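You operate a simulated robot arm through the tools that you are given. There is no shell and no other tool.

Carry out the task below with a simulated robot arm. There is one attempt and no reset: what you move stays moved.

TASK
Bring the 2 litres in the tank up to 15 per cent with salt.
Fine: go by the plate, stir it in, put the scoop back and shut the lid.

The check looks at the end state, three seconds after you hand in, the way a careful person would. Anything else that was tipped, shoved, dropped, spilled or broken makes it a failure. A push-on lid holds only when it is set on centred and level and pressed home; a screw cap is set on level and turned clockwise until tight.

THE ROBOT
A 7-joint arm with a two-finger parallel gripper, fixed in place. Base frame: the origin is at the foot of the arm, x ahead of it, y to its left, z up; the work surface is at about z = 660. Units: mm, degrees, N and s.
With the tool pointing down near the work surface it reaches from about 260 to 760 mm from the base axis. Its first joint turns from -166.0 to 166.0 degrees. Payload 3.91 kg.
The TCP is the grasp point between the finger pads, 30 mm short of the fingertips. In the tool frame z runs along the fingers and y along their closing line. The gripper opens to 110 mm. The fingers are 20 mm wide and 10 mm thick; the gripper's body (48 by 112 mm) begins 55 mm behind the TCP.
Orientation is told as [roll, pitch, yaw] about the base's x, y, z axes, in that order, counted from this pose: with the fingers straight down and closing along the base's y, the tool's x points along the base's -x, its y along +y and its z along -z.

THE INTERFACE
- The arm moves only by the tool send_rows. Its argument "series" is a list of rows, each a list of 6 numbers: the shift along the base's x, y, z in m, then the turn, a rotation vector about the base's x, y, z in degrees. In form: [[x, y, z, rx, ry, rz], ...]. A call has 1 to 20 rows; each row is the pose to reach, as a shift and turn from the pose commanded when the call began. "grip" is the gripper command, from -1 (shut) to 1 (fully open), values between in proportion, set as the call begins (left out, the last holds). Each row takes 0.2 s and may step no farther than 50 mm and 8.6 degrees from the row before; otherwise, or with a gripper value out of range, the whole call is refused. Where a pose cannot be reached the arm comes as near as it can. A force on the tool above 70 N (or 10 N above the force at the start of the call, whichever is more), or a blocked arm, ends the call early, and 0.2 s more pass. The fingers move at their own pace (about 153 mm/s each) and stop on an object; they squeeze with about 31 N. The grip force told is the motor's: it shows also when the fingers shut on nothing. Time passes only in rows, and 0.2 s behind the last, so rows that repeat a pose let the fingers close. The reply holds the time, the measured pose of the TCP, the force on the tool along the base axes, the opening and the grip force, in the units named above and with some noise, with the torque about the TCP (base axes, N m) and any sound that the robot's microphone picked up, and new pictures: "show" is both (left out), scene, wrist or none.
- Cameras (640 x 400 px; columns grow to the right, rows downward): "scene" is fixed at [48.1, -500.2, 1686]; the picture's right is [0.84, -0.54, 0.00], its down [-0.38, -0.59, -0.71] and it looks along [0.38, 0.60, -0.70] (base axes); focal length 260 px, centre (320, 200). "wrist" rides on the gripper at [77, 7, -114] in the tool frame; the picture's right is [-0.09, 1.00, 0.00], its down [-0.80, -0.07, -0.59] and it looks along [-0.59, -0.05, 0.80] (tool axes); focal length 270 px, centre (320, 200). There is no depth. A picture from a camera that has moved, and an enlarged one, comes with that camera's place and axes in the base frame and with its lens.
- lift_body(by): slides the trunk up (or, below 0, down) by that many mm; the arm rides with it, the base frame stays. It gives what a move gives, with no picture.
- zoom(camera, box): a new picture of the part [left, top, right, bottom] of that camera's present view, enlarged. No time passes.
- sign_off(): hands the job in; it is judged then, once.

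Nothing tells you positions but the pictures and the camera data. Unless the task says otherwise, let go and move clear before handing in.

The tools are called after ">>>" as a command line: name --pt "numbers of a row" for each row, then --argument value for the rest, lists and objects as JSON in quotes. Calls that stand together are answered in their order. send_rows: Moves the arm, as the interface text tells. Its arguments: {"type":"object","properties":{"series":{"type":"array"},"grip":{"type":"number"},"show":{"type":"string","enum":["both","scene","wrist","none"]}},"required":["series"]} The other tools are called the same way: lift_body (by) slides the trunk up or down; zoom (camera, box) takes an enlarged picture of a part of a camera's view; sign_off () hands the job in.

At the start:

```text
clock: 0.0
tool_pos: [406.7, 67.1, 1400.9]
tcp_rot: [0.0, 0.1, 0.0]
force: [0.2, -0.1, -0.2]
moment: [0.0, 0.04, 0.01]
gripper_width: 109.9
finger_force: 0.1
trunk travel left (down, up): [-575.0, 35.0]
```

scene: 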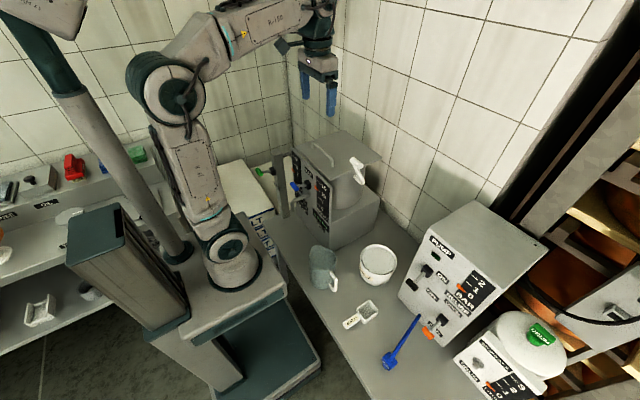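
wrist: 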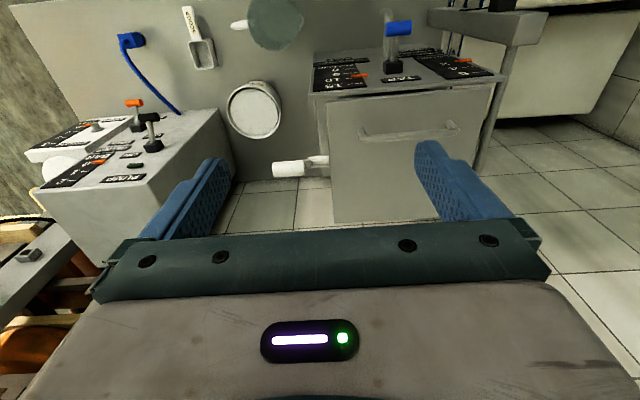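

I see a workbench with a tank-like unit with a lid and handles, a grey pitcher, a white tub, a white scoop, a blue tool and control boxes. I'll zoom in on each area before moving anything.

>>> zoom --camera "scene" --box '[240, 110, 400, 210]'

>>> zoom --camera "scene" --box '[290, 220, 450, 380]'

>>> zoom --camera "scene" --box '[390, 190, 590, 400]'

>>> zoom --camera "wrist" --box '[90, 0, 330, 150]'

>>> zoom --camera "wrist" --box '[290, 0, 560, 170]'

>>> zoom --camera "wrist" --box '[0, 90, 240, 250]'

```text
4.00 times, centred on (320, 160) of scene
camera zoom: at [48.1, -500.2, 1686.0], right [0.84, -0.54, 0.0], down [-0.38, -0.59, -0.71], along [0.38, 0.6, -0.7], focal length 1041 px, centre (320, 360)
```

zoom: 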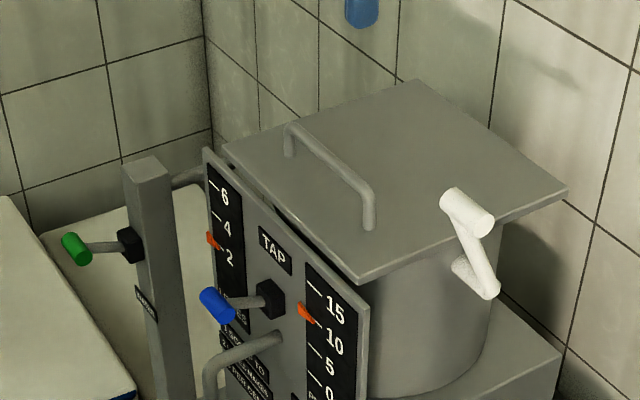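

```text
2.50 times, centred on (370, 300) of scene
camera zoom: at [48.1, -500.2, 1686.0], right [0.84, -0.54, 0.0], down [-0.38, -0.59, -0.71], along [0.38, 0.6, -0.7], focal length 651 px, centre (195, -50)
```

zoom: 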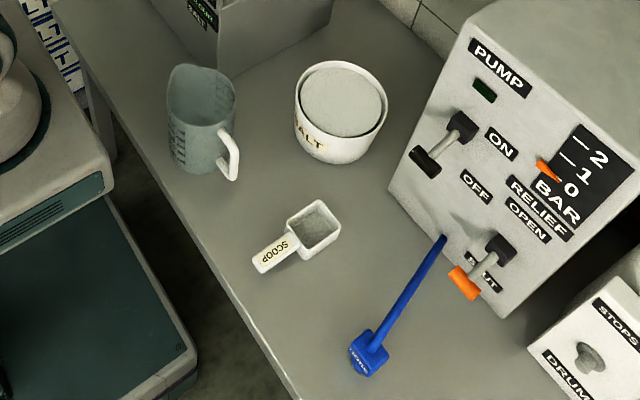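

```text
1.90 times, centred on (490, 295) of scene
camera zoom: at [48.1, -500.2, 1686.0], right [0.84, -0.54, 0.0], down [-0.38, -0.59, -0.71], along [0.38, 0.6, -0.7], focal length 496 px, centre (-4, 19)
```

zoom: 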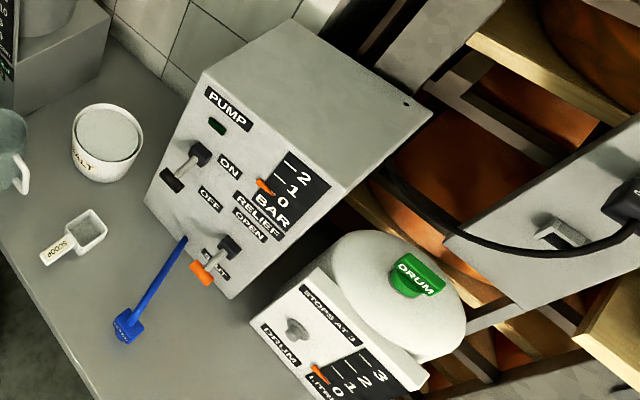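

```text
2.67 times, centred on (210, 75) of wrist
camera zoom: at [329.6, 74.7, 1514.5], right [0.09, 1.0, 0.0], down [0.8, -0.07, 0.59], along [0.59, -0.05, -0.8], focal length 721 px, centre (613, 533)
```

zoom: 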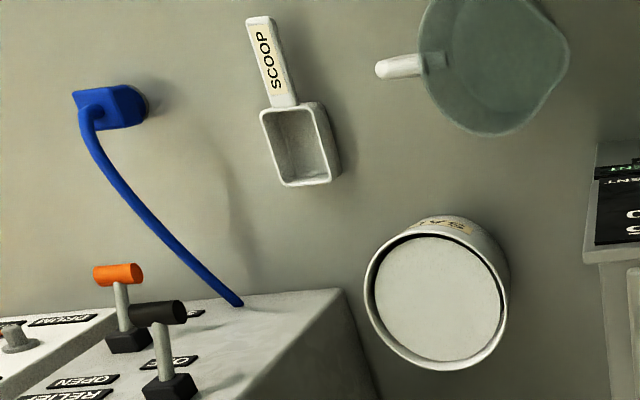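

```text
2.35 times, centred on (425, 85) of wrist
camera zoom: at [329.6, 74.7, 1514.5], right [0.09, 1.0, 0.0], down [0.8, -0.07, 0.59], along [0.59, -0.05, -0.8], focal length 636 px, centre (73, 471)
```

zoom: 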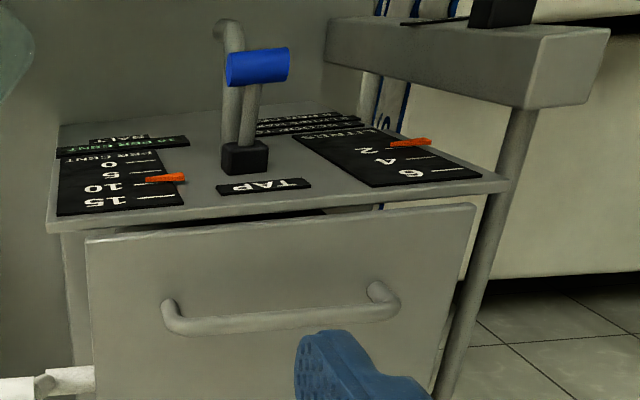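

```text
2.50 times, centred on (120, 170) of wrist
camera zoom: at [329.6, 74.7, 1514.5], right [0.09, 1.0, 0.0], down [0.8, -0.07, 0.59], along [0.59, -0.05, -0.8], focal length 676 px, centre (820, 275)
```

zoom: 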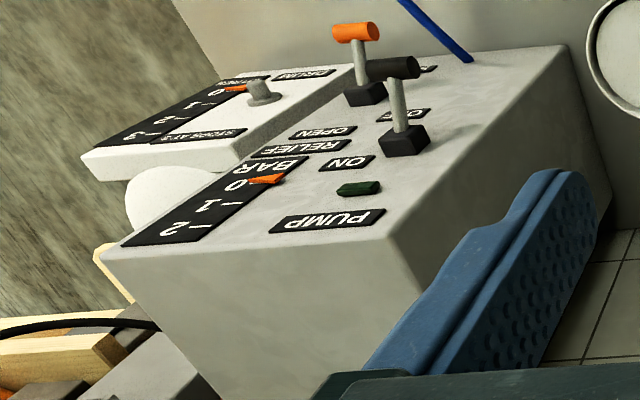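

The tank unit has a litres gauge, a per-cent gauge, a blue tap lever, small plates, a lid with a handle and a white crank on its side. I'll zoom further to read the plates.

>>> zoom --camera "scene" --box '[280, 150, 360, 240]'

>>> zoom --camera "wrist" --box '[310, 30, 420, 100]'

>>> zoom --camera "wrist" --box '[390, 40, 500, 110]'

>>> zoom --camera "scene" --box '[240, 140, 300, 240]'

>>> zoom --camera "scene" --box '[370, 300, 430, 380]'

>>> zoom --camera "wrist" --box '[100, 20, 190, 80]'

```text
4.44 times, centred on (320, 195) of scene
camera zoom: at [48.1, -500.2, 1686.0], right [0.84, -0.54, 0.0], down [-0.38, -0.59, -0.71], along [0.38, 0.6, -0.7], focal length 1157 px, centre (320, 222)
```

zoom: 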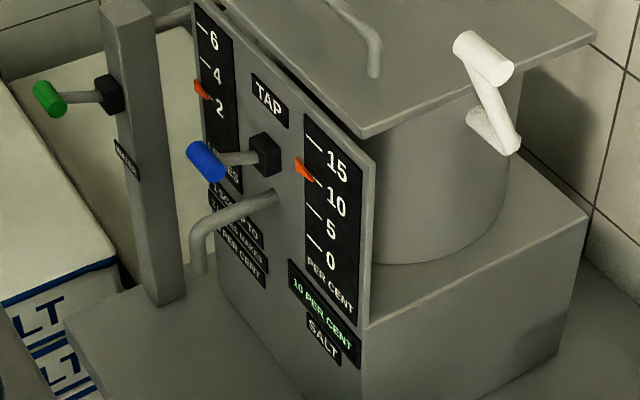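

```text
5.71 times, centred on (365, 65) of wrist
camera zoom: at [329.6, 74.7, 1514.5], right [0.09, 1.0, 0.0], down [0.8, -0.07, 0.59], along [0.59, -0.05, -0.8], focal length 1544 px, centre (63, 971)
```

zoom: 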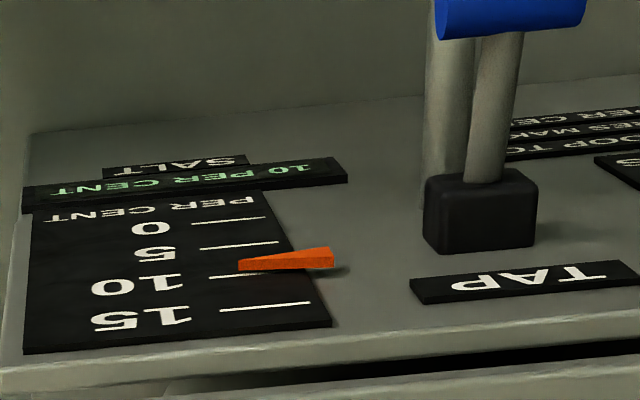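

```text
5.71 times, centred on (445, 75) of wrist
camera zoom: at [329.6, 74.7, 1514.5], right [0.09, 1.0, 0.0], down [0.8, -0.07, 0.59], along [0.59, -0.05, -0.8], focal length 1544 px, centre (-394, 914)
```

zoom: 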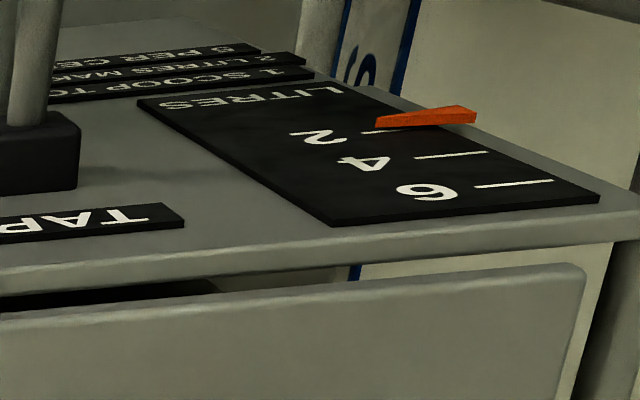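

```text
4.00 times, centred on (270, 190) of scene
camera zoom: at [48.1, -500.2, 1686.0], right [0.84, -0.54, 0.0], down [-0.38, -0.59, -0.71], along [0.38, 0.6, -0.7], focal length 1041 px, centre (520, 240)
```

zoom: 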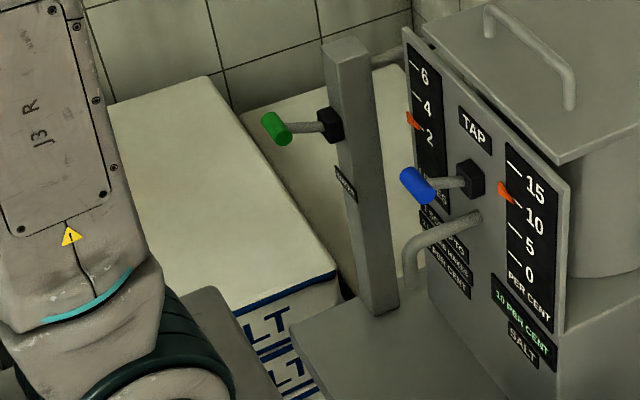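

```text
5.00 times, centred on (400, 340) of scene
camera zoom: at [48.1, -500.2, 1686.0], right [0.84, -0.54, 0.0], down [-0.38, -0.59, -0.71], along [0.38, 0.6, -0.7], focal length 1302 px, centre (-80, -500)
```

zoom: 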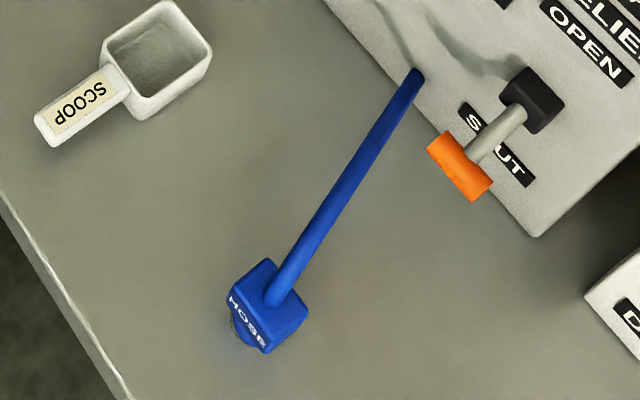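

```text
6.67 times, centred on (145, 50) of wrist
camera zoom: at [329.6, 74.7, 1514.5], right [0.09, 1.0, 0.0], down [0.8, -0.07, 0.59], along [0.59, -0.05, -0.8], focal length 1802 px, centre (1487, 1200)
```

zoom: 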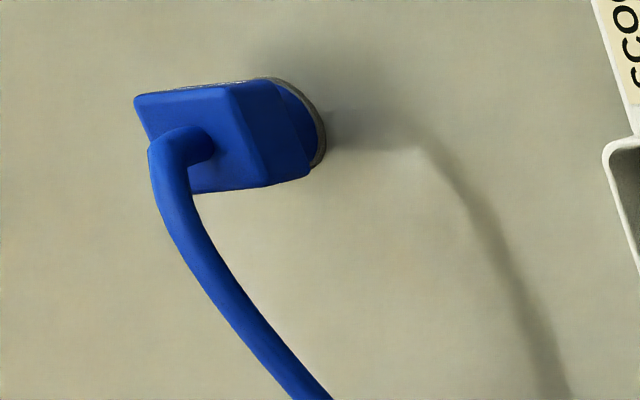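

The plate on the tank reads "1 SCOOP TO 2 LITRES MAKES 5 PER CENT", the litres gauge is at about 2 and the readout says 10 per cent. I'll bring the wrist camera round to face the panel squarely and confirm this.

>>> send_rows --pt "-0.006 0.012 -0.045 0 0 0" --pt "-0.012 0.024 -0.09 0 -5 0" --pt "-0.018 0.036 -0.135 0 -10 0" --pt "-0.024 0.048 -0.18 0 -15 0" --pt "-0.03 0.06 -0.225 0 -20 0" --pt "-0.036 0.072 -0.27 0 -25 0" --pt "-0.042 0.085 -0.315 0 -30 0" --pt "-0.05 0.1 -0.36 0 -35 0" --pt "-0.057 0.113 -0.4 0 -35 0" --pt "-0.057 0.113 -0.4 0 -35 0"

```text
clock: 2.2
tool_pos: [369.5, 203.4, 1004.9]
tcp_rot: [0.0, -35.0, 0.0]
force: [-0.2, -0.2, 1.0]
moment: [0.0, -0.01, -0.01]
gripper_width: 110.0
finger_force: 0.1
out of reach, approached as far as the arm can: row 8, 9, 10
trunk travel left (down, up): [-575.0, 35.0]
camera wrist: at [241.1, 211.0, 1054.1], right [0.07, 1.0, 0.05], down [0.32, -0.07, 0.95], along [0.95, -0.05, -0.32], focal length 270 px, centre (320, 200)
```

scene: 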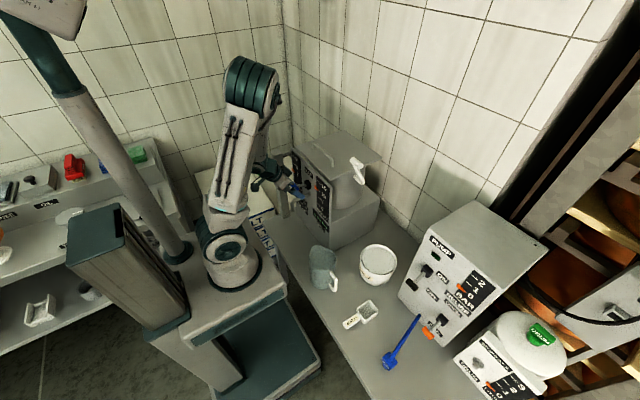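
wrist: 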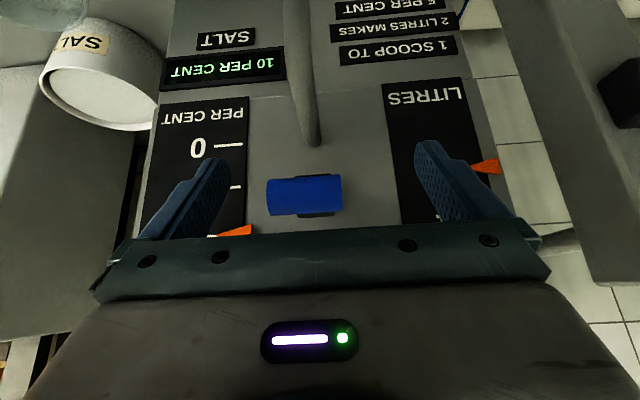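

The panel is closer and higher than I estimated: the tap lever sits between the open fingers, untouched. I'll zoom to read the plate, then go straight up away from the lever.

>>> zoom --camera "wrist" --box '[310, 0, 510, 120]'

>>> zoom --camera "wrist" --box '[130, 20, 330, 250]'

>>> zoom --camera "scene" --box '[240, 140, 340, 230]'

```text
3.20 times, centred on (410, 60) of wrist
camera zoom: at [241.1, 211.0, 1054.1], right [0.07, 1.0, 0.05], down [0.32, -0.07, 0.95], along [0.95, -0.05, -0.32], focal length 865 px, centre (32, 648)
```

zoom: 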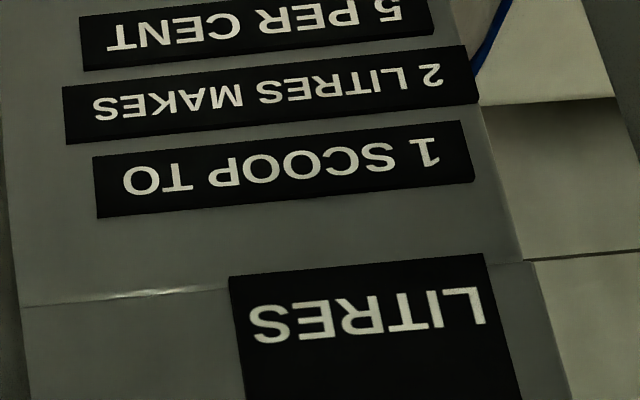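

```text
1.74 times, centred on (230, 135) of wrist
camera zoom: at [241.1, 211.0, 1054.1], right [0.07, 1.0, 0.05], down [0.32, -0.07, 0.95], along [0.95, -0.05, -0.32], focal length 470 px, centre (476, 313)
```

zoom: 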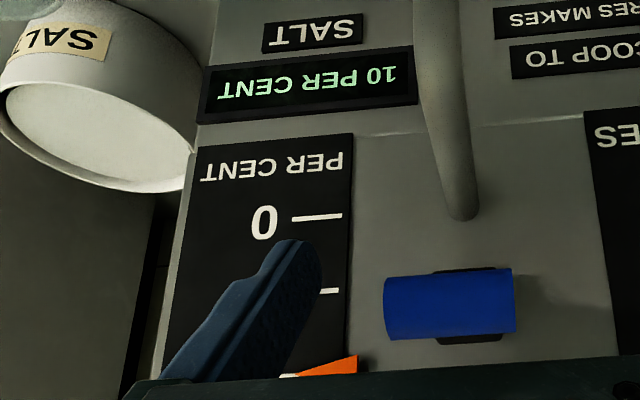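

```text
4.44 times, centred on (290, 185) of scene
camera zoom: at [48.1, -500.2, 1686.0], right [0.84, -0.54, 0.0], down [-0.38, -0.59, -0.71], along [0.38, 0.6, -0.7], focal length 1157 px, centre (453, 267)
```

zoom: 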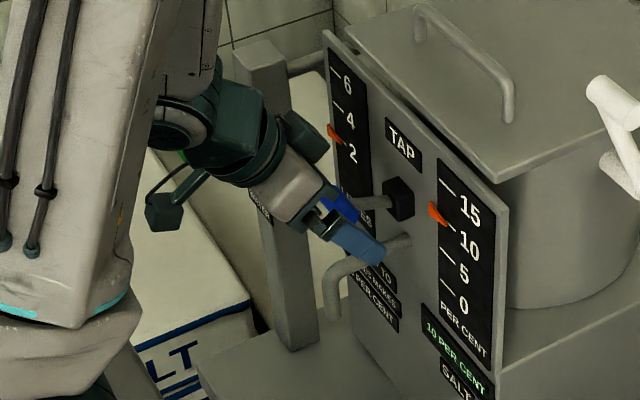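

Confirmed: 1 scoop to 2 litres makes 5 per cent, and the tank is at 10 per cent, so it needs one level scoop. I'll back straight up from the lever and look at the lid and crank.

>>> send_rows --pt "0 0 0.04 0 0 0" --pt "0 0 0.08 0 0 0" --pt "0 0 0.12 0 0 0" --pt "0 0 0.16 0 0 0" --pt "0 0 0.2 0 0 0" --pt "0 0 0.24 0 5 0" --pt "0 0 0.28 0 10 0" --pt "0 0 0.3 0 15 0" --pt "0 0 0.3 0 15 0"

```text
clock: 4.2
tool_pos: [369.7, 200.9, 1304.7]
tcp_rot: [0.0, -19.9, 0.0]
force: [-0.5, 0.0, 0.2]
moment: [-0.01, 0.01, -0.05]
gripper_width: 110.2
finger_force: 0.0
trunk travel left (down, up): [-575.0, 35.0]
camera wrist: at [259.0, 209.8, 1386.0], right [0.08, 1.0, 0.03], down [0.55, -0.07, 0.83], along [0.83, -0.05, -0.55], focal length 270 px, centre (320, 200)
```

scene: 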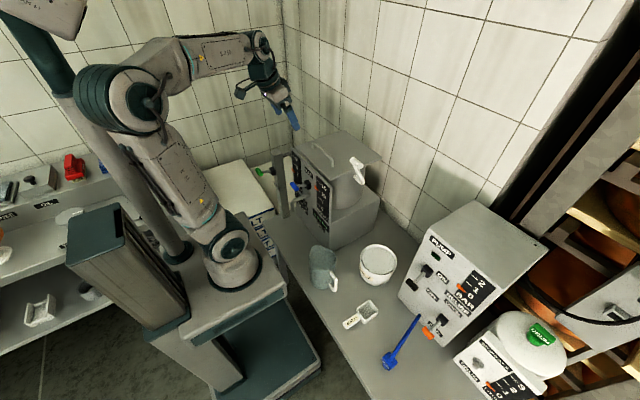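
wrist: 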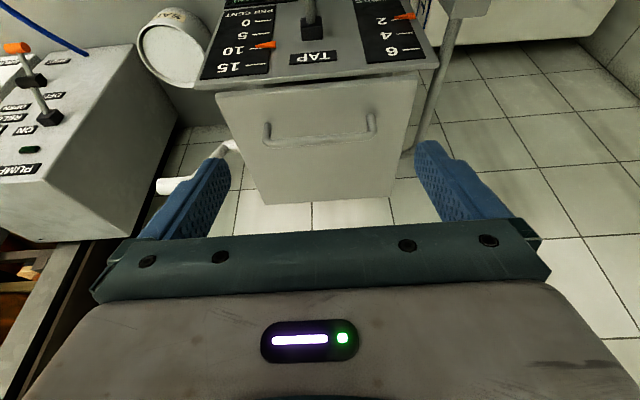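

The arm is clear of the tap now, and the lid is in view. I'll zoom on the lid, crank and gauges to get their geometry.

>>> zoom --camera "wrist" --box '[140, 60, 460, 220]'

>>> zoom --camera "wrist" --box '[190, 0, 450, 90]'

>>> zoom --camera "scene" --box '[280, 120, 400, 220]'

```text
2.00 times, centred on (300, 140) of wrist
camera zoom: at [259.0, 209.8, 1386.0], right [0.08, 1.0, 0.03], down [0.55, -0.07, 0.83], along [0.83, -0.05, -0.55], focal length 541 px, centre (360, 320)
```

zoom: 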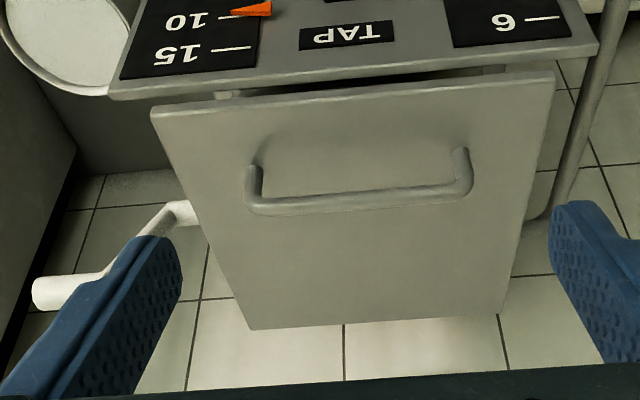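

```text
2.46 times, centred on (320, 45) of wrist
camera zoom: at [259.0, 209.8, 1386.0], right [0.08, 1.0, 0.03], down [0.55, -0.07, 0.83], along [0.83, -0.05, -0.55], focal length 665 px, centre (320, 582)
```

zoom: 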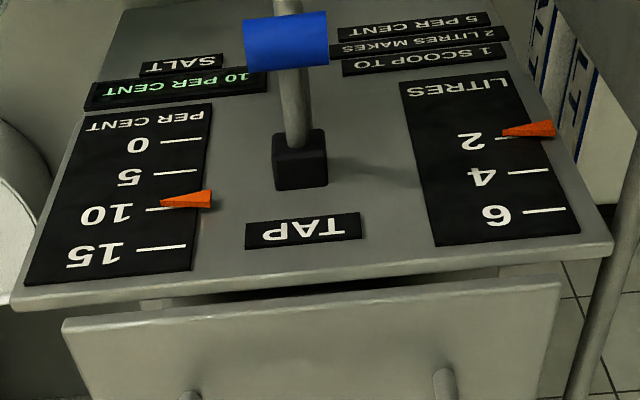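

```text
4.00 times, centred on (340, 170) of scene
camera zoom: at [48.1, -500.2, 1686.0], right [0.84, -0.54, 0.0], down [-0.38, -0.59, -0.71], along [0.38, 0.6, -0.7], focal length 1041 px, centre (240, 320)
```

zoom: 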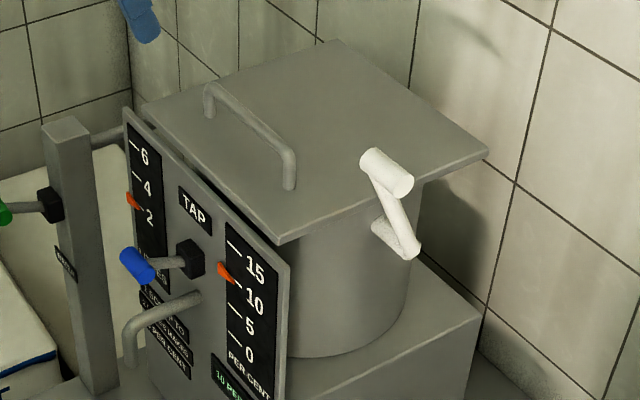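

The lid is a flat square plate, roughly x 454–703, y 72–318, z≈1090, with a bar handle at about x 508. I'll level the tool and look down over the bench side.

>>> send_rows --pt "0 -0.03 0.01 0 5 0" --pt "0 -0.07 0.02 0 10 0" --pt "0 -0.11 0.03 0 15 0" --pt "0.01 -0.15 0.03 0 19.9 0" --pt "0.02 -0.19 0.03 0 19.9 0" --pt "0.02 -0.23 0.03 0 19.9 0" --pt "0.02 -0.27 0.03 0 19.9 0" --pt "0.02 -0.3 0.03 0 19.9 0" --pt "0.02 -0.33 0.03 0 19.9 0" --pt "0.02 -0.33 0.03 0 19.9 0"

```text
clock: 6.4
tool_pos: [390.7, -127.9, 1331.5]
tcp_rot: [0.0, 0.0, 0.1]
force: [0.0, 0.5, 0.0]
moment: [0.01, -0.02, 0.01]
gripper_width: 109.9
finger_force: 0.1
trunk travel left (down, up): [-575.0, 35.0]
camera wrist: at [313.4, -120.7, 1446.9], right [0.09, 1.0, 0.0], down [0.8, -0.07, 0.6], along [0.59, -0.05, -0.8], focal length 270 px, centre (320, 200)
```

scene: 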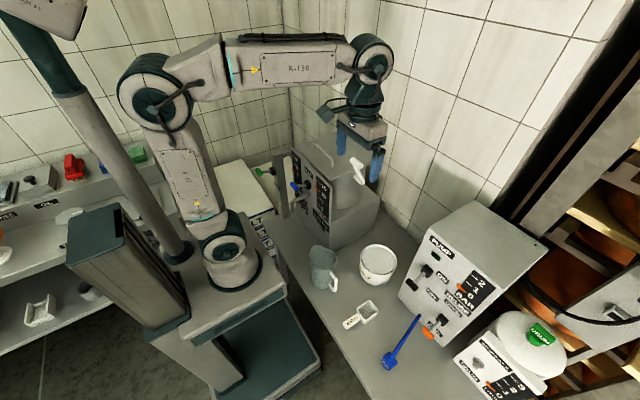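
wrist: 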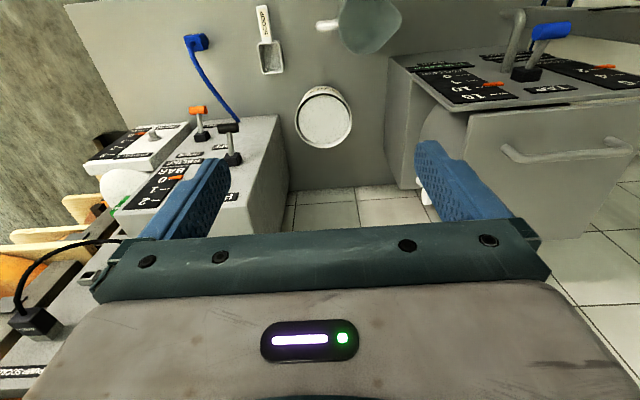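

I now have an overview of the bench: salt tub, scoop, jug, pump box, hose, and the tank with its side crank. I'll zoom on these for accurate positions.

>>> zoom --camera "wrist" --box '[240, 0, 400, 160]'

>>> zoom --camera "wrist" --box '[360, 40, 560, 240]'

>>> zoom --camera "scene" --box '[300, 230, 420, 340]'

>>> zoom --camera "scene" --box '[290, 130, 390, 200]'

```text
2.50 times, centred on (320, 80) of wrist
camera zoom: at [313.4, -120.7, 1446.9], right [0.09, 1.0, 0.0], down [0.8, -0.07, 0.6], along [0.59, -0.05, -0.8], focal length 676 px, centre (320, 500)
```

zoom: 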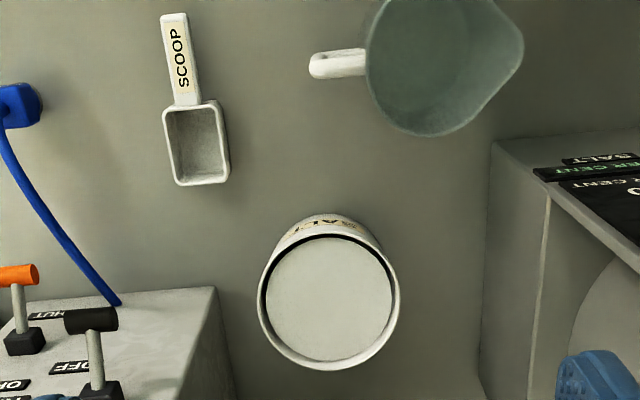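

```text
2.00 times, centred on (460, 140) of wrist
camera zoom: at [313.4, -120.7, 1446.9], right [0.09, 1.0, 0.0], down [0.8, -0.07, 0.6], along [0.59, -0.05, -0.8], focal length 541 px, centre (40, 320)
```

zoom: 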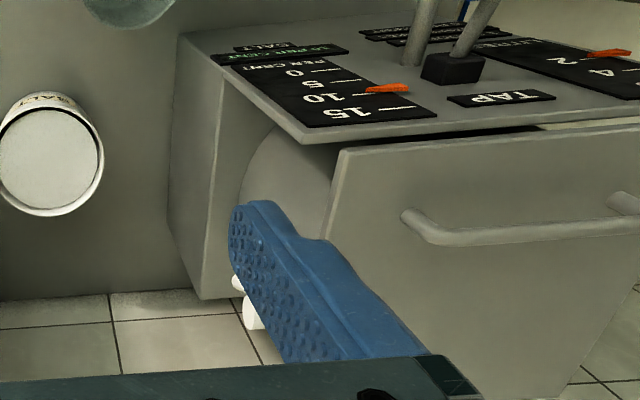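

```text
3.64 times, centred on (360, 285) of scene
camera zoom: at [48.1, -500.2, 1686.0], right [0.84, -0.54, 0.0], down [-0.38, -0.59, -0.71], along [0.38, 0.6, -0.7], focal length 947 px, centre (174, -109)
```

zoom: 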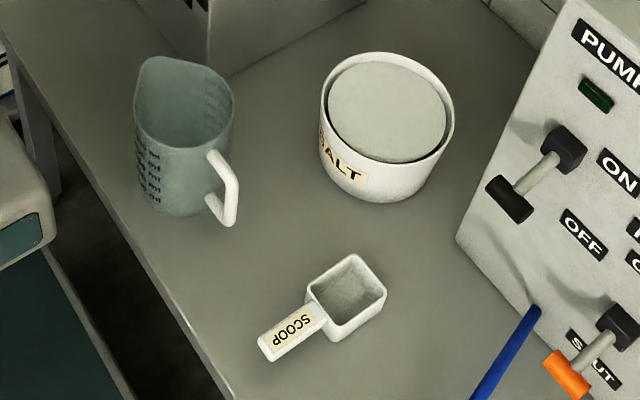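

```text
5.71 times, centred on (340, 165) of scene
camera zoom: at [48.1, -500.2, 1686.0], right [0.84, -0.54, 0.0], down [-0.38, -0.59, -0.71], along [0.38, 0.6, -0.7], focal length 1488 px, centre (206, 400)
```

zoom: 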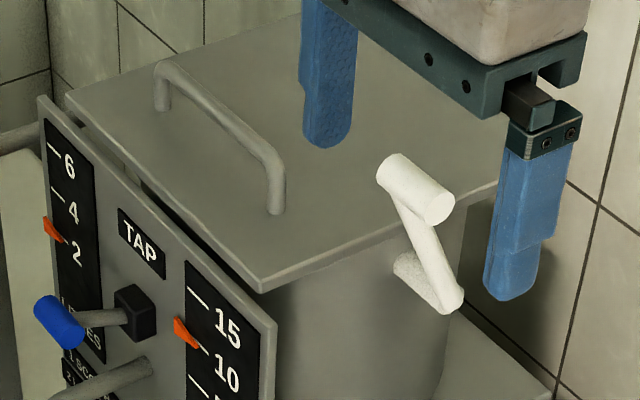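

I've located things: tub rim centre about (573,−134,745), scoop cup about (418,−254) with its handle toward the robot, crank hub about (581,37,1046), crank knob about (520,14,1173). Next I'll turn the wrist 90° and look at the lid's rear edge and the crank from the −y side.

>>> send_rows --pt "0.015 -0.005 -0.005 0 0 8.2" --pt "0.03 -0.01 -0.01 0 0 16.4" --pt "0.045 -0.015 -0.015 0 0 24.6" --pt "0.06 -0.02 -0.02 0 0 32.8" --pt "0.08 -0.025 -0.025 0 0 41" --pt "0.1 -0.03 -0.03 0 0 49.2" --pt "0.12 -0.035 -0.035 0 0 57.4" --pt "0.14 -0.04 -0.04 0 0 65.6" --pt "0.16 -0.045 -0.045 0 0 73.8" --pt "0.18 -0.05 -0.05 0 0 82" --pt "0.2 -0.05 -0.05 0 0 90" --pt "0.2 -0.05 -0.05 0 0 90" --show "wrist"

>>> send_rows --pt "0.0 0 0 8 0 0" --pt "0.0 0 0 16 0 0" --pt "0.0 0 0 24 0 0" --pt "0.0 0 0 32 0 0" --pt "0 0 0 32 0 0"

```text
clock: 9.0
tool_pos: [590.6, -178.5, 1285.5]
tcp_rot: [0.0, -0.1, 90.0]
force: [-0.4, -0.5, 0.4]
moment: [-0.01, -0.02, -0.01]
gripper_width: 110.0
finger_force: 0.1
trunk travel left (down, up): [-575.0, 35.0]
camera wrist: at [583.6, -255.5, 1398.1], right [-1.0, 0.09, 0.0], down [0.07, 0.8, 0.6], along [0.05, 0.59, -0.8], focal length 270 px, centre (320, 200)
```

wrist: 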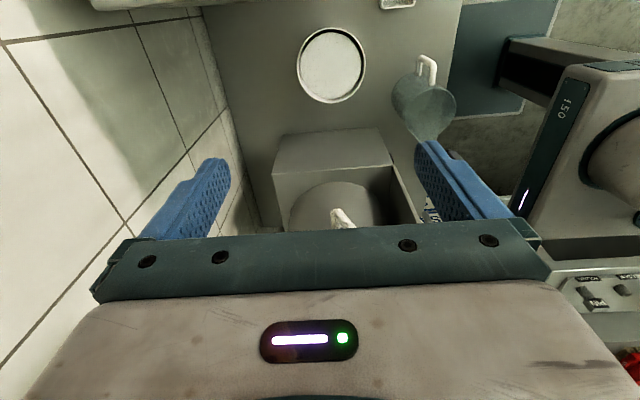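

```text
clock: 10.2
tool_pos: [589.4, -178.2, 1285.9]
tcp_rot: [-0.1, -32.2, 90.0]
force: [-0.8, -1.0, 0.0]
moment: [0.02, 0.01, 0.02]
gripper_width: 109.8
finger_force: 0.2
trunk travel left (down, up): [-575.0, 35.0]
camera wrist: at [583.7, -303.6, 1340.9], right [-1.0, 0.07, 0.05], down [0.07, 0.36, 0.93], along [0.05, 0.93, -0.36], focal length 270 px, centre (320, 200)
```

scene: 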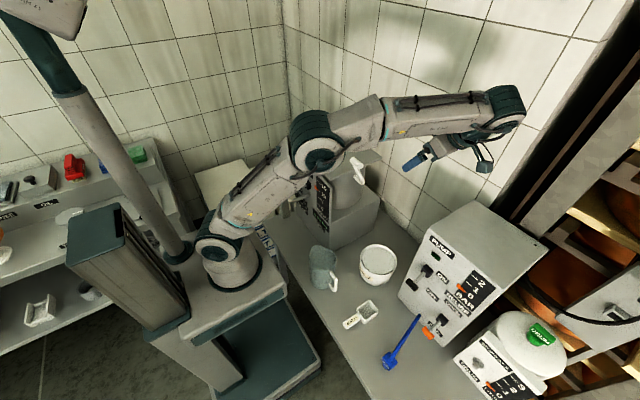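
wrist: 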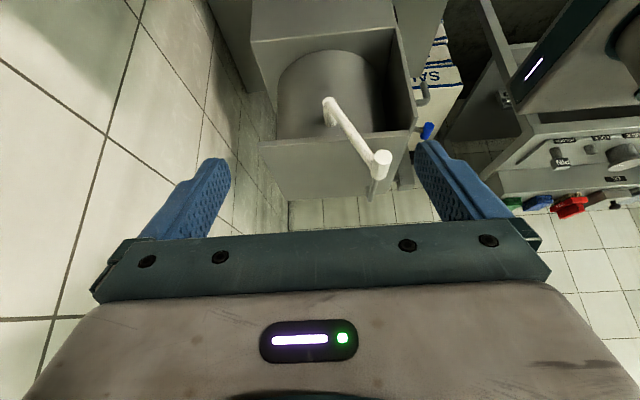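

From the side I can see the tank cylinder, crank and lid. I'll zoom in to check for a hinge and the crank layout.

>>> zoom --camera "wrist" --box '[230, 20, 450, 210]'

>>> zoom --camera "scene" --box '[290, 130, 410, 220]'

```text
2.11 times, centred on (340, 115) of wrist
camera zoom: at [583.7, -303.6, 1340.9], right [-1.0, 0.07, 0.05], down [0.07, 0.36, 0.93], along [0.05, 0.93, -0.36], focal length 569 px, centre (278, 379)
```

zoom: 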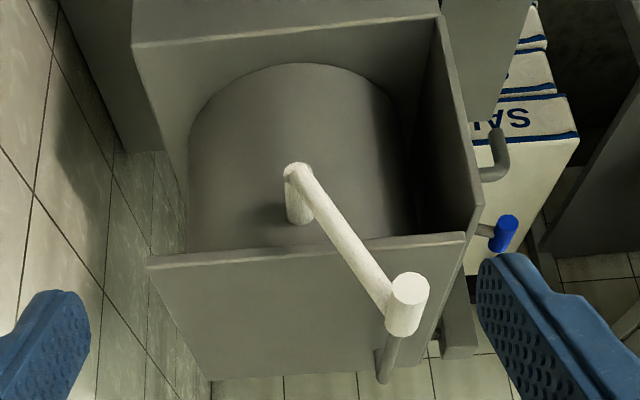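

```text
4.44 times, centred on (350, 175) of scene
camera zoom: at [48.1, -500.2, 1686.0], right [0.84, -0.54, 0.0], down [-0.38, -0.59, -0.71], along [0.38, 0.6, -0.7], focal length 1157 px, centre (187, 311)
```

zoom: 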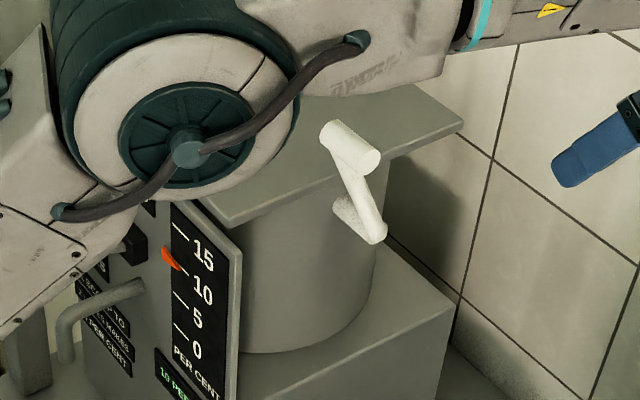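

I see no hinge from this side, so it is most likely at the rear edge. I'll level the tool, go above the lid handle with the fingers closing along x, and half-close them.

>>> send_rows --pt "-0.008 0.04 0.0 -8 0 0" --pt "-0.016 0.08 0.0 -16 0 0" --pt "-0.024 0.12 0.0 -24 0 0" --pt "-0.032 0.16 0.0 -32 0 0" --pt "-0.04 0.2 0.0 -32 0 0" --pt "-0.048 0.24 0.0 -32 0 0" --pt "-0.056 0.28 0.0 -32 0 0" --pt "-0.064 0.32 0.0 -32 0 0" --pt "-0.072 0.35 0.0 -32 0 0" --pt "-0.08 0.373 -0.01 -32 0 0" --pt "-0.081 0.373 -0.03 -32 0 0" --pt "-0.081 0.373 -0.03 -32 0 0" --grip 0.0

```text
clock: 12.8
tool_pos: [510.8, 196.0, 1255.4]
tcp_rot: [0.2, -0.1, 90.0]
force: [-0.1, -0.7, 0.7]
moment: [0.0, -0.03, 0.01]
gripper_width: 55.2
finger_force: 0.0
trunk travel left (down, up): [-575.0, 35.0]
camera wrist: at [503.5, 119.3, 1369.1], right [-1.0, 0.09, 0.0], down [0.07, 0.8, 0.6], along [0.05, 0.59, -0.8], focal length 270 px, centre (320, 200)
```

scene: 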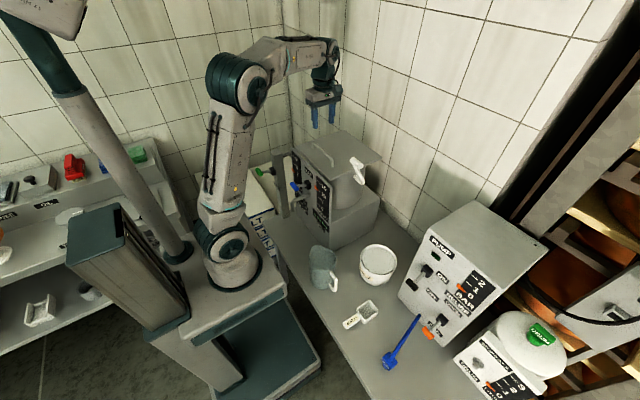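
wrist: 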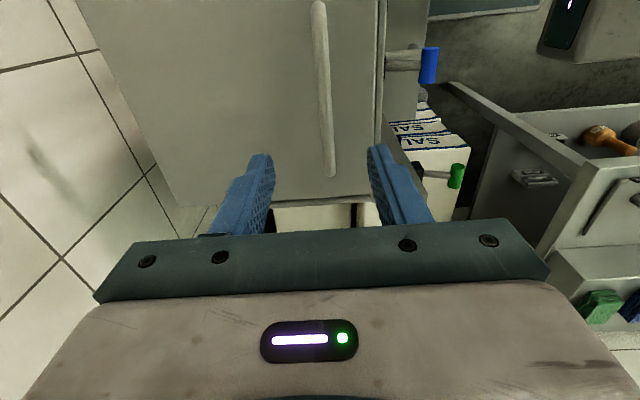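

The handle bar is at x≈505.5, running y 128–265. I'll centre on it and descend most of the way, then check.

>>> send_rows --pt "-0.005 0 -0.03 0 0 0" --pt "-0.005 0 -0.06 0 0 0" --pt "-0.005 0 -0.09 0 0 0" --pt "-0.005 0 -0.1 0 0 0" --pt "-0.005 0 -0.1 0 0 0"

>>> zoom --camera "scene" --box '[290, 110, 390, 180]'

>>> zoom --camera "wrist" --box '[200, 0, 440, 200]'

```text
clock: 14.0
tool_pos: [504.0, 194.7, 1155.4]
tcp_rot: [0.0, 0.0, 90.1]
force: [0.4, -0.1, 0.0]
moment: [0.0, 0.01, 0.0]
gripper_width: 55.2
finger_force: 0.1
trunk travel left (down, up): [-575.0, 35.0]
camera wrist: at [497.8, 118.4, 1268.7], right [-1.0, 0.09, 0.0], down [0.07, 0.8, 0.6], along [0.05, 0.59, -0.8], focal length 270 px, centre (320, 200)
```

scene: 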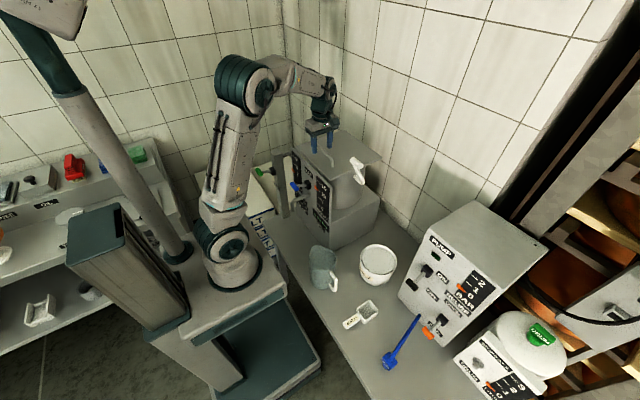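
wrist: 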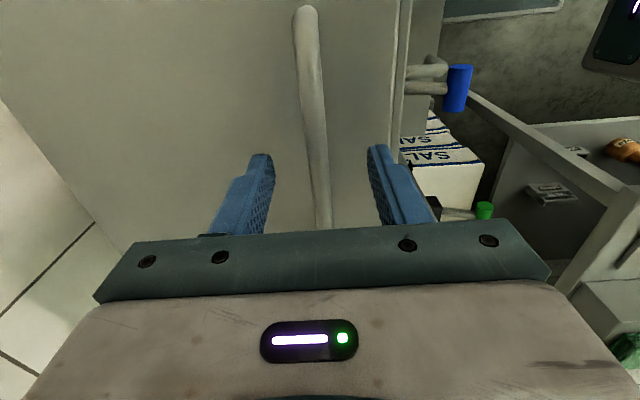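

```text
5.71 times, centred on (340, 145) of scene
camera zoom: at [48.1, -500.2, 1686.0], right [0.84, -0.54, 0.0], down [-0.38, -0.59, -0.71], along [0.38, 0.6, -0.7], focal length 1488 px, centre (206, 514)
```

zoom: 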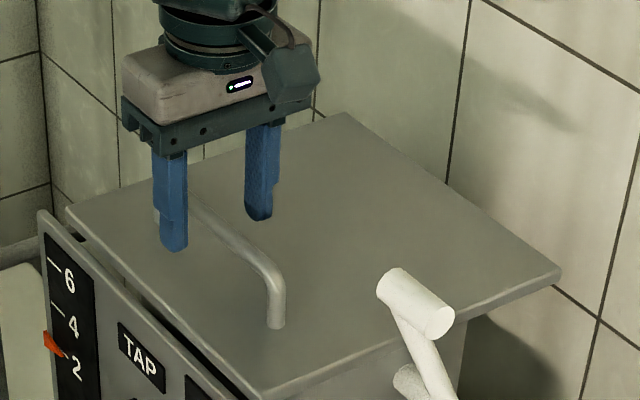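

```text
2.00 times, centred on (320, 100) of wrist
camera zoom: at [497.8, 118.4, 1268.7], right [-1.0, 0.09, 0.0], down [0.07, 0.8, 0.6], along [0.05, 0.59, -0.8], focal length 541 px, centre (320, 400)
```

zoom: 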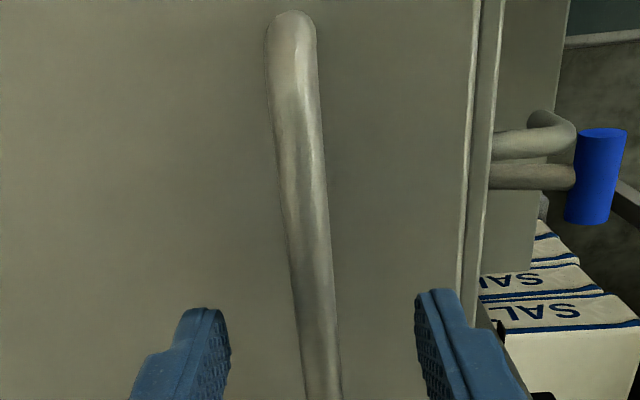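

The bar is centred between the fingers. I'll lower the last bit and close on it.

>>> send_rows --pt "0.001 0 -0.01 0 0 0" --pt "0.001 0 -0.018 0 0 0" --pt "0.001 0 -0.023 0 0 0" --pt "0.001 0 -0.023 0 0 0" --show "none"

>>> send_rows --pt "0 0 0 0 0 0" --pt "0 0 0 0 0 0" --pt "0 0 0 0 0 0" --grip -1 --show "wrist"

>>> zoom --camera "scene" --box '[290, 110, 390, 180]'

```text
clock: 15.0
tool_pos: [503.7, 194.8, 1130.7]
tcp_rot: [0.0, -0.1, 90.0]
force: [0.5, 0.5, -0.4]
moment: [0.01, 0.0, -0.01]
gripper_width: 54.9
finger_force: 0.0
trunk travel left (down, up): [-575.0, 35.0]
```

```text
clock: 15.8
tool_pos: [505.2, 194.2, 1132.0]
tcp_rot: [-0.1, -0.1, 89.9]
force: [0.7, 0.5, -1.4]
moment: [0.11, 0.01, -0.02]
gripper_width: 11.5
finger_force: 45.1
trunk travel left (down, up): [-575.0, 35.0]
camera wrist: at [498.5, 119.0, 1245.8], right [-1.0, 0.09, 0.0], down [0.07, 0.8, 0.6], along [0.05, 0.59, -0.8], focal length 270 px, centre (320, 200)
```

wrist: 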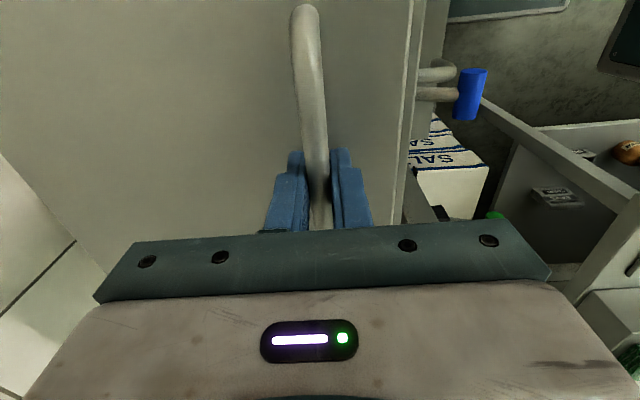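

```text
5.71 times, centred on (340, 145) of scene
camera zoom: at [48.1, -500.2, 1686.0], right [0.84, -0.54, 0.0], down [-0.38, -0.59, -0.71], along [0.38, 0.6, -0.7], focal length 1488 px, centre (206, 514)
```

zoom: 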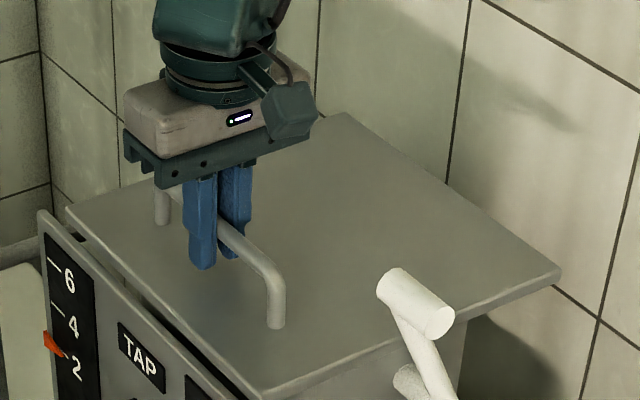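

I have the bar (11.5 mm). Now a small trial lift along the arc of a rear hinge, watching the force and how the lid moves.

>>> send_rows --pt "0.002 0 0.007 0 0 0" --pt "0.0035 0 0.014 0 0 0" --pt "0.0055 0 0.02 0 0 0" --pt "0.0055 0 0.02 0 0 0"

>>> zoom --camera "scene" --box '[290, 110, 390, 180]'

```text
clock: 16.8
tool_pos: [510.3, 194.3, 1152.4]
tcp_rot: [0.0, -0.1, 90.0]
force: [-1.0, 0.7, -0.4]
moment: [-0.34, 0.1, -0.08]
gripper_width: 11.6
finger_force: 44.6
trunk travel left (down, up): [-575.0, 35.0]
camera wrist: at [503.9, 119.0, 1267.0], right [-1.0, 0.09, 0.0], down [0.07, 0.8, 0.6], along [0.05, 0.59, -0.8], focal length 270 px, centre (320, 200)
```

scene: 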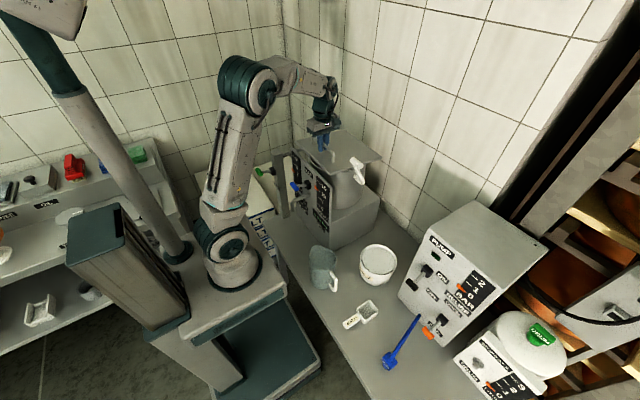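
wrist: 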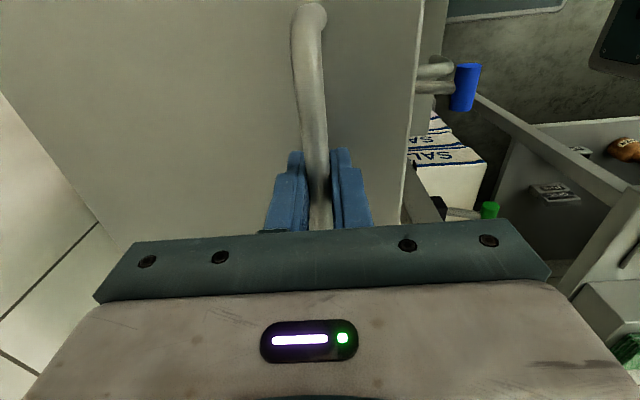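

```text
5.71 times, centred on (340, 145) of scene
camera zoom: at [48.1, -500.2, 1686.0], right [0.84, -0.54, 0.0], down [-0.38, -0.59, -0.71], along [0.38, 0.6, -0.7], focal length 1488 px, centre (206, 514)
```

zoom: 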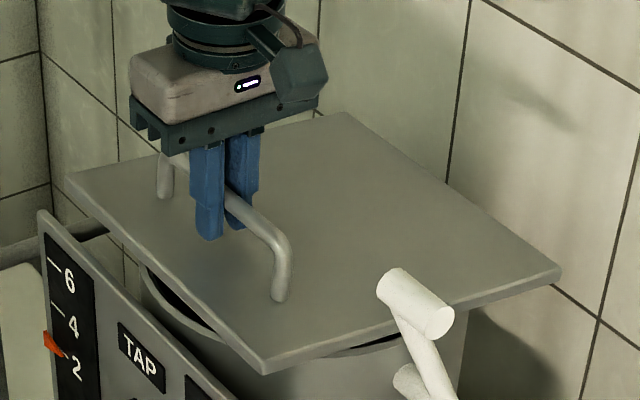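

The rear edge stays put and the front rises, so the lid is hinged at the back, and the load is very light. I'll continue along the hinge arc.

>>> send_rows --pt "0.005 0 0.013 0 0 0" --pt "0.0109 0 0.0257 0 0 0" --pt "0.0177 0 0.038 0 0 0" --pt "0.0253 0 0.0497 0 0 0" --pt "0.0337 0 0.061 0 0 0" --pt "0.0428 0 0.0714 0 0 0" --pt "0.0527 0 0.0812 0 0 0" --pt "0.0632 0 0.0904 0 0 0" --pt "0.0744 0 0.0988 0 0 0" --pt "0.0861 0 0.1064 0 0 0" --pt "0.0861 0 0.1064 0 0 0"

>>> zoom --camera "scene" --box '[290, 80, 410, 180]'

```text
clock: 19.2
tool_pos: [595.7, 195.1, 1261.9]
tcp_rot: [-0.2, -0.1, 90.1]
force: [-8.5, -3.9, 17.3]
moment: [-0.2, -0.05, -0.28]
gripper_width: 11.6
finger_force: 45.0
trunk travel left (down, up): [-575.0, 35.0]
camera wrist: at [588.5, 118.8, 1375.0], right [-1.0, 0.09, 0.0], down [0.07, 0.8, 0.6], along [0.06, 0.59, -0.8], focal length 270 px, centre (320, 200)
```

scene: 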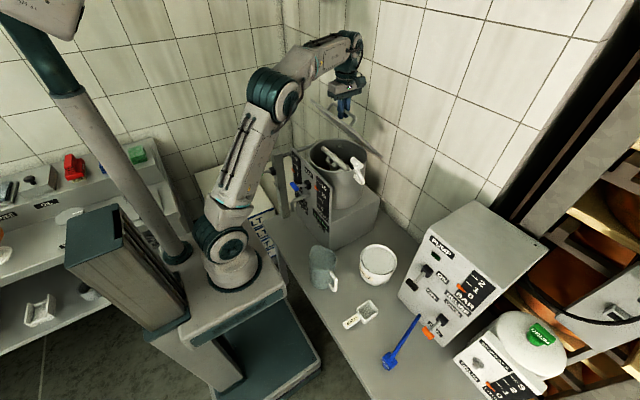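
wrist: 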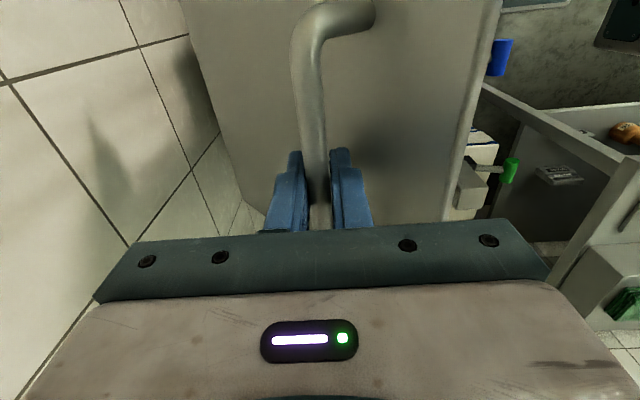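

```text
4.00 times, centred on (350, 130) of scene
camera zoom: at [48.1, -500.2, 1686.0], right [0.84, -0.54, 0.0], down [-0.38, -0.59, -0.71], along [0.38, 0.6, -0.7], focal length 1041 px, centre (200, 480)
```

zoom: 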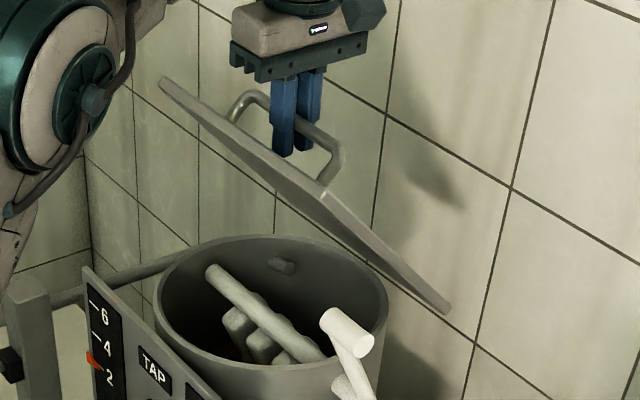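

The lid is at about 46° and the force shows my assumed arc is slightly too tight. I'll correct the hinge centre to about (704,1088), radius 204 mm, and carry on opening.

>>> send_rows --pt "-0.0007 0 0.0029 0 0 0" --pt "0.0115 0 0.01 0 0 0" --pt "0.0241 0 0.0161 0 0 0" --pt "0.0374 0 0.0213 0 0 0" --pt "0.0509 0 0.0258 0 0 0" --pt "0.0648 0 0.0291 0 0 0" --pt "0.0787 0 0.0317 0 0 0" --pt "0.0787 0 0.0317 0 0 0"

>>> zoom --camera "scene" --box '[290, 60, 430, 180]'

```text
clock: 21.0
tool_pos: [666.5, 194.7, 1288.6]
tcp_rot: [-0.1, -0.1, 90.1]
force: [-0.5, 2.1, 3.7]
moment: [-0.05, 0.01, -0.39]
gripper_width: 11.2
finger_force: 45.1
out of reach, approached as far as the arm can: row 7, 8
trunk travel left (down, up): [-575.0, 35.0]
camera wrist: at [660.3, 119.0, 1402.5], right [-1.0, 0.09, 0.0], down [0.07, 0.8, 0.6], along [0.05, 0.59, -0.8], focal length 270 px, centre (320, 200)
```

scene: 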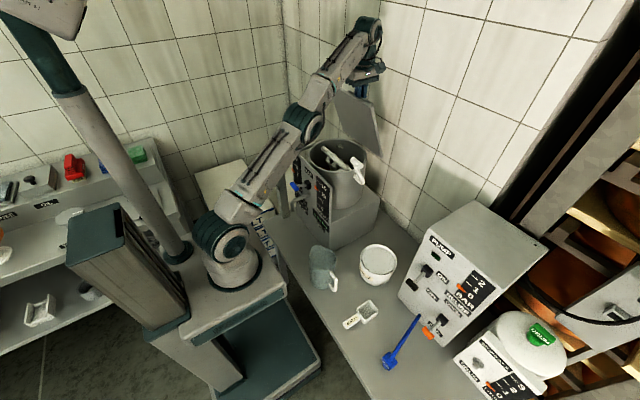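
wrist: 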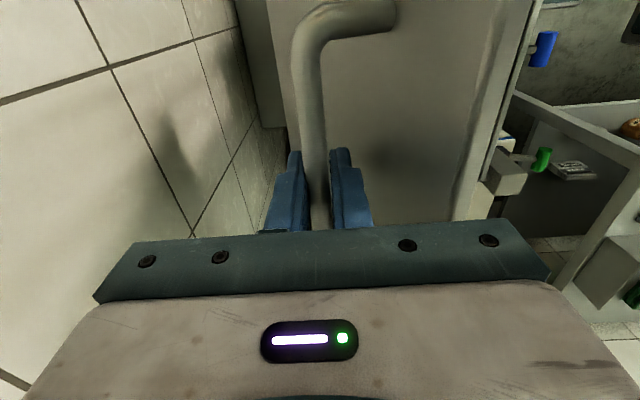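

```text
3.33 times, centred on (360, 120) of scene
camera zoom: at [48.1, -500.2, 1686.0], right [0.84, -0.54, 0.0], down [-0.38, -0.59, -0.71], along [0.38, 0.6, -0.7], focal length 868 px, centre (187, 467)
```

zoom: 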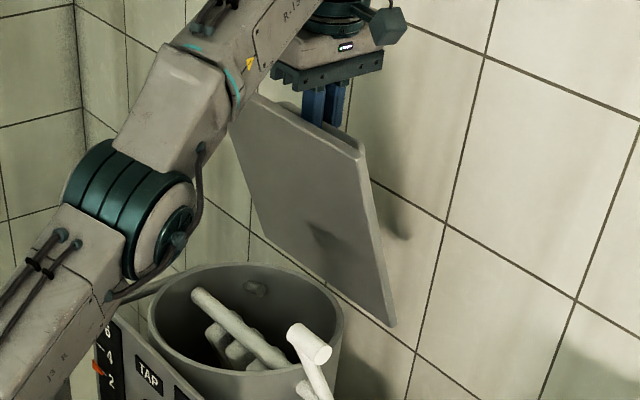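

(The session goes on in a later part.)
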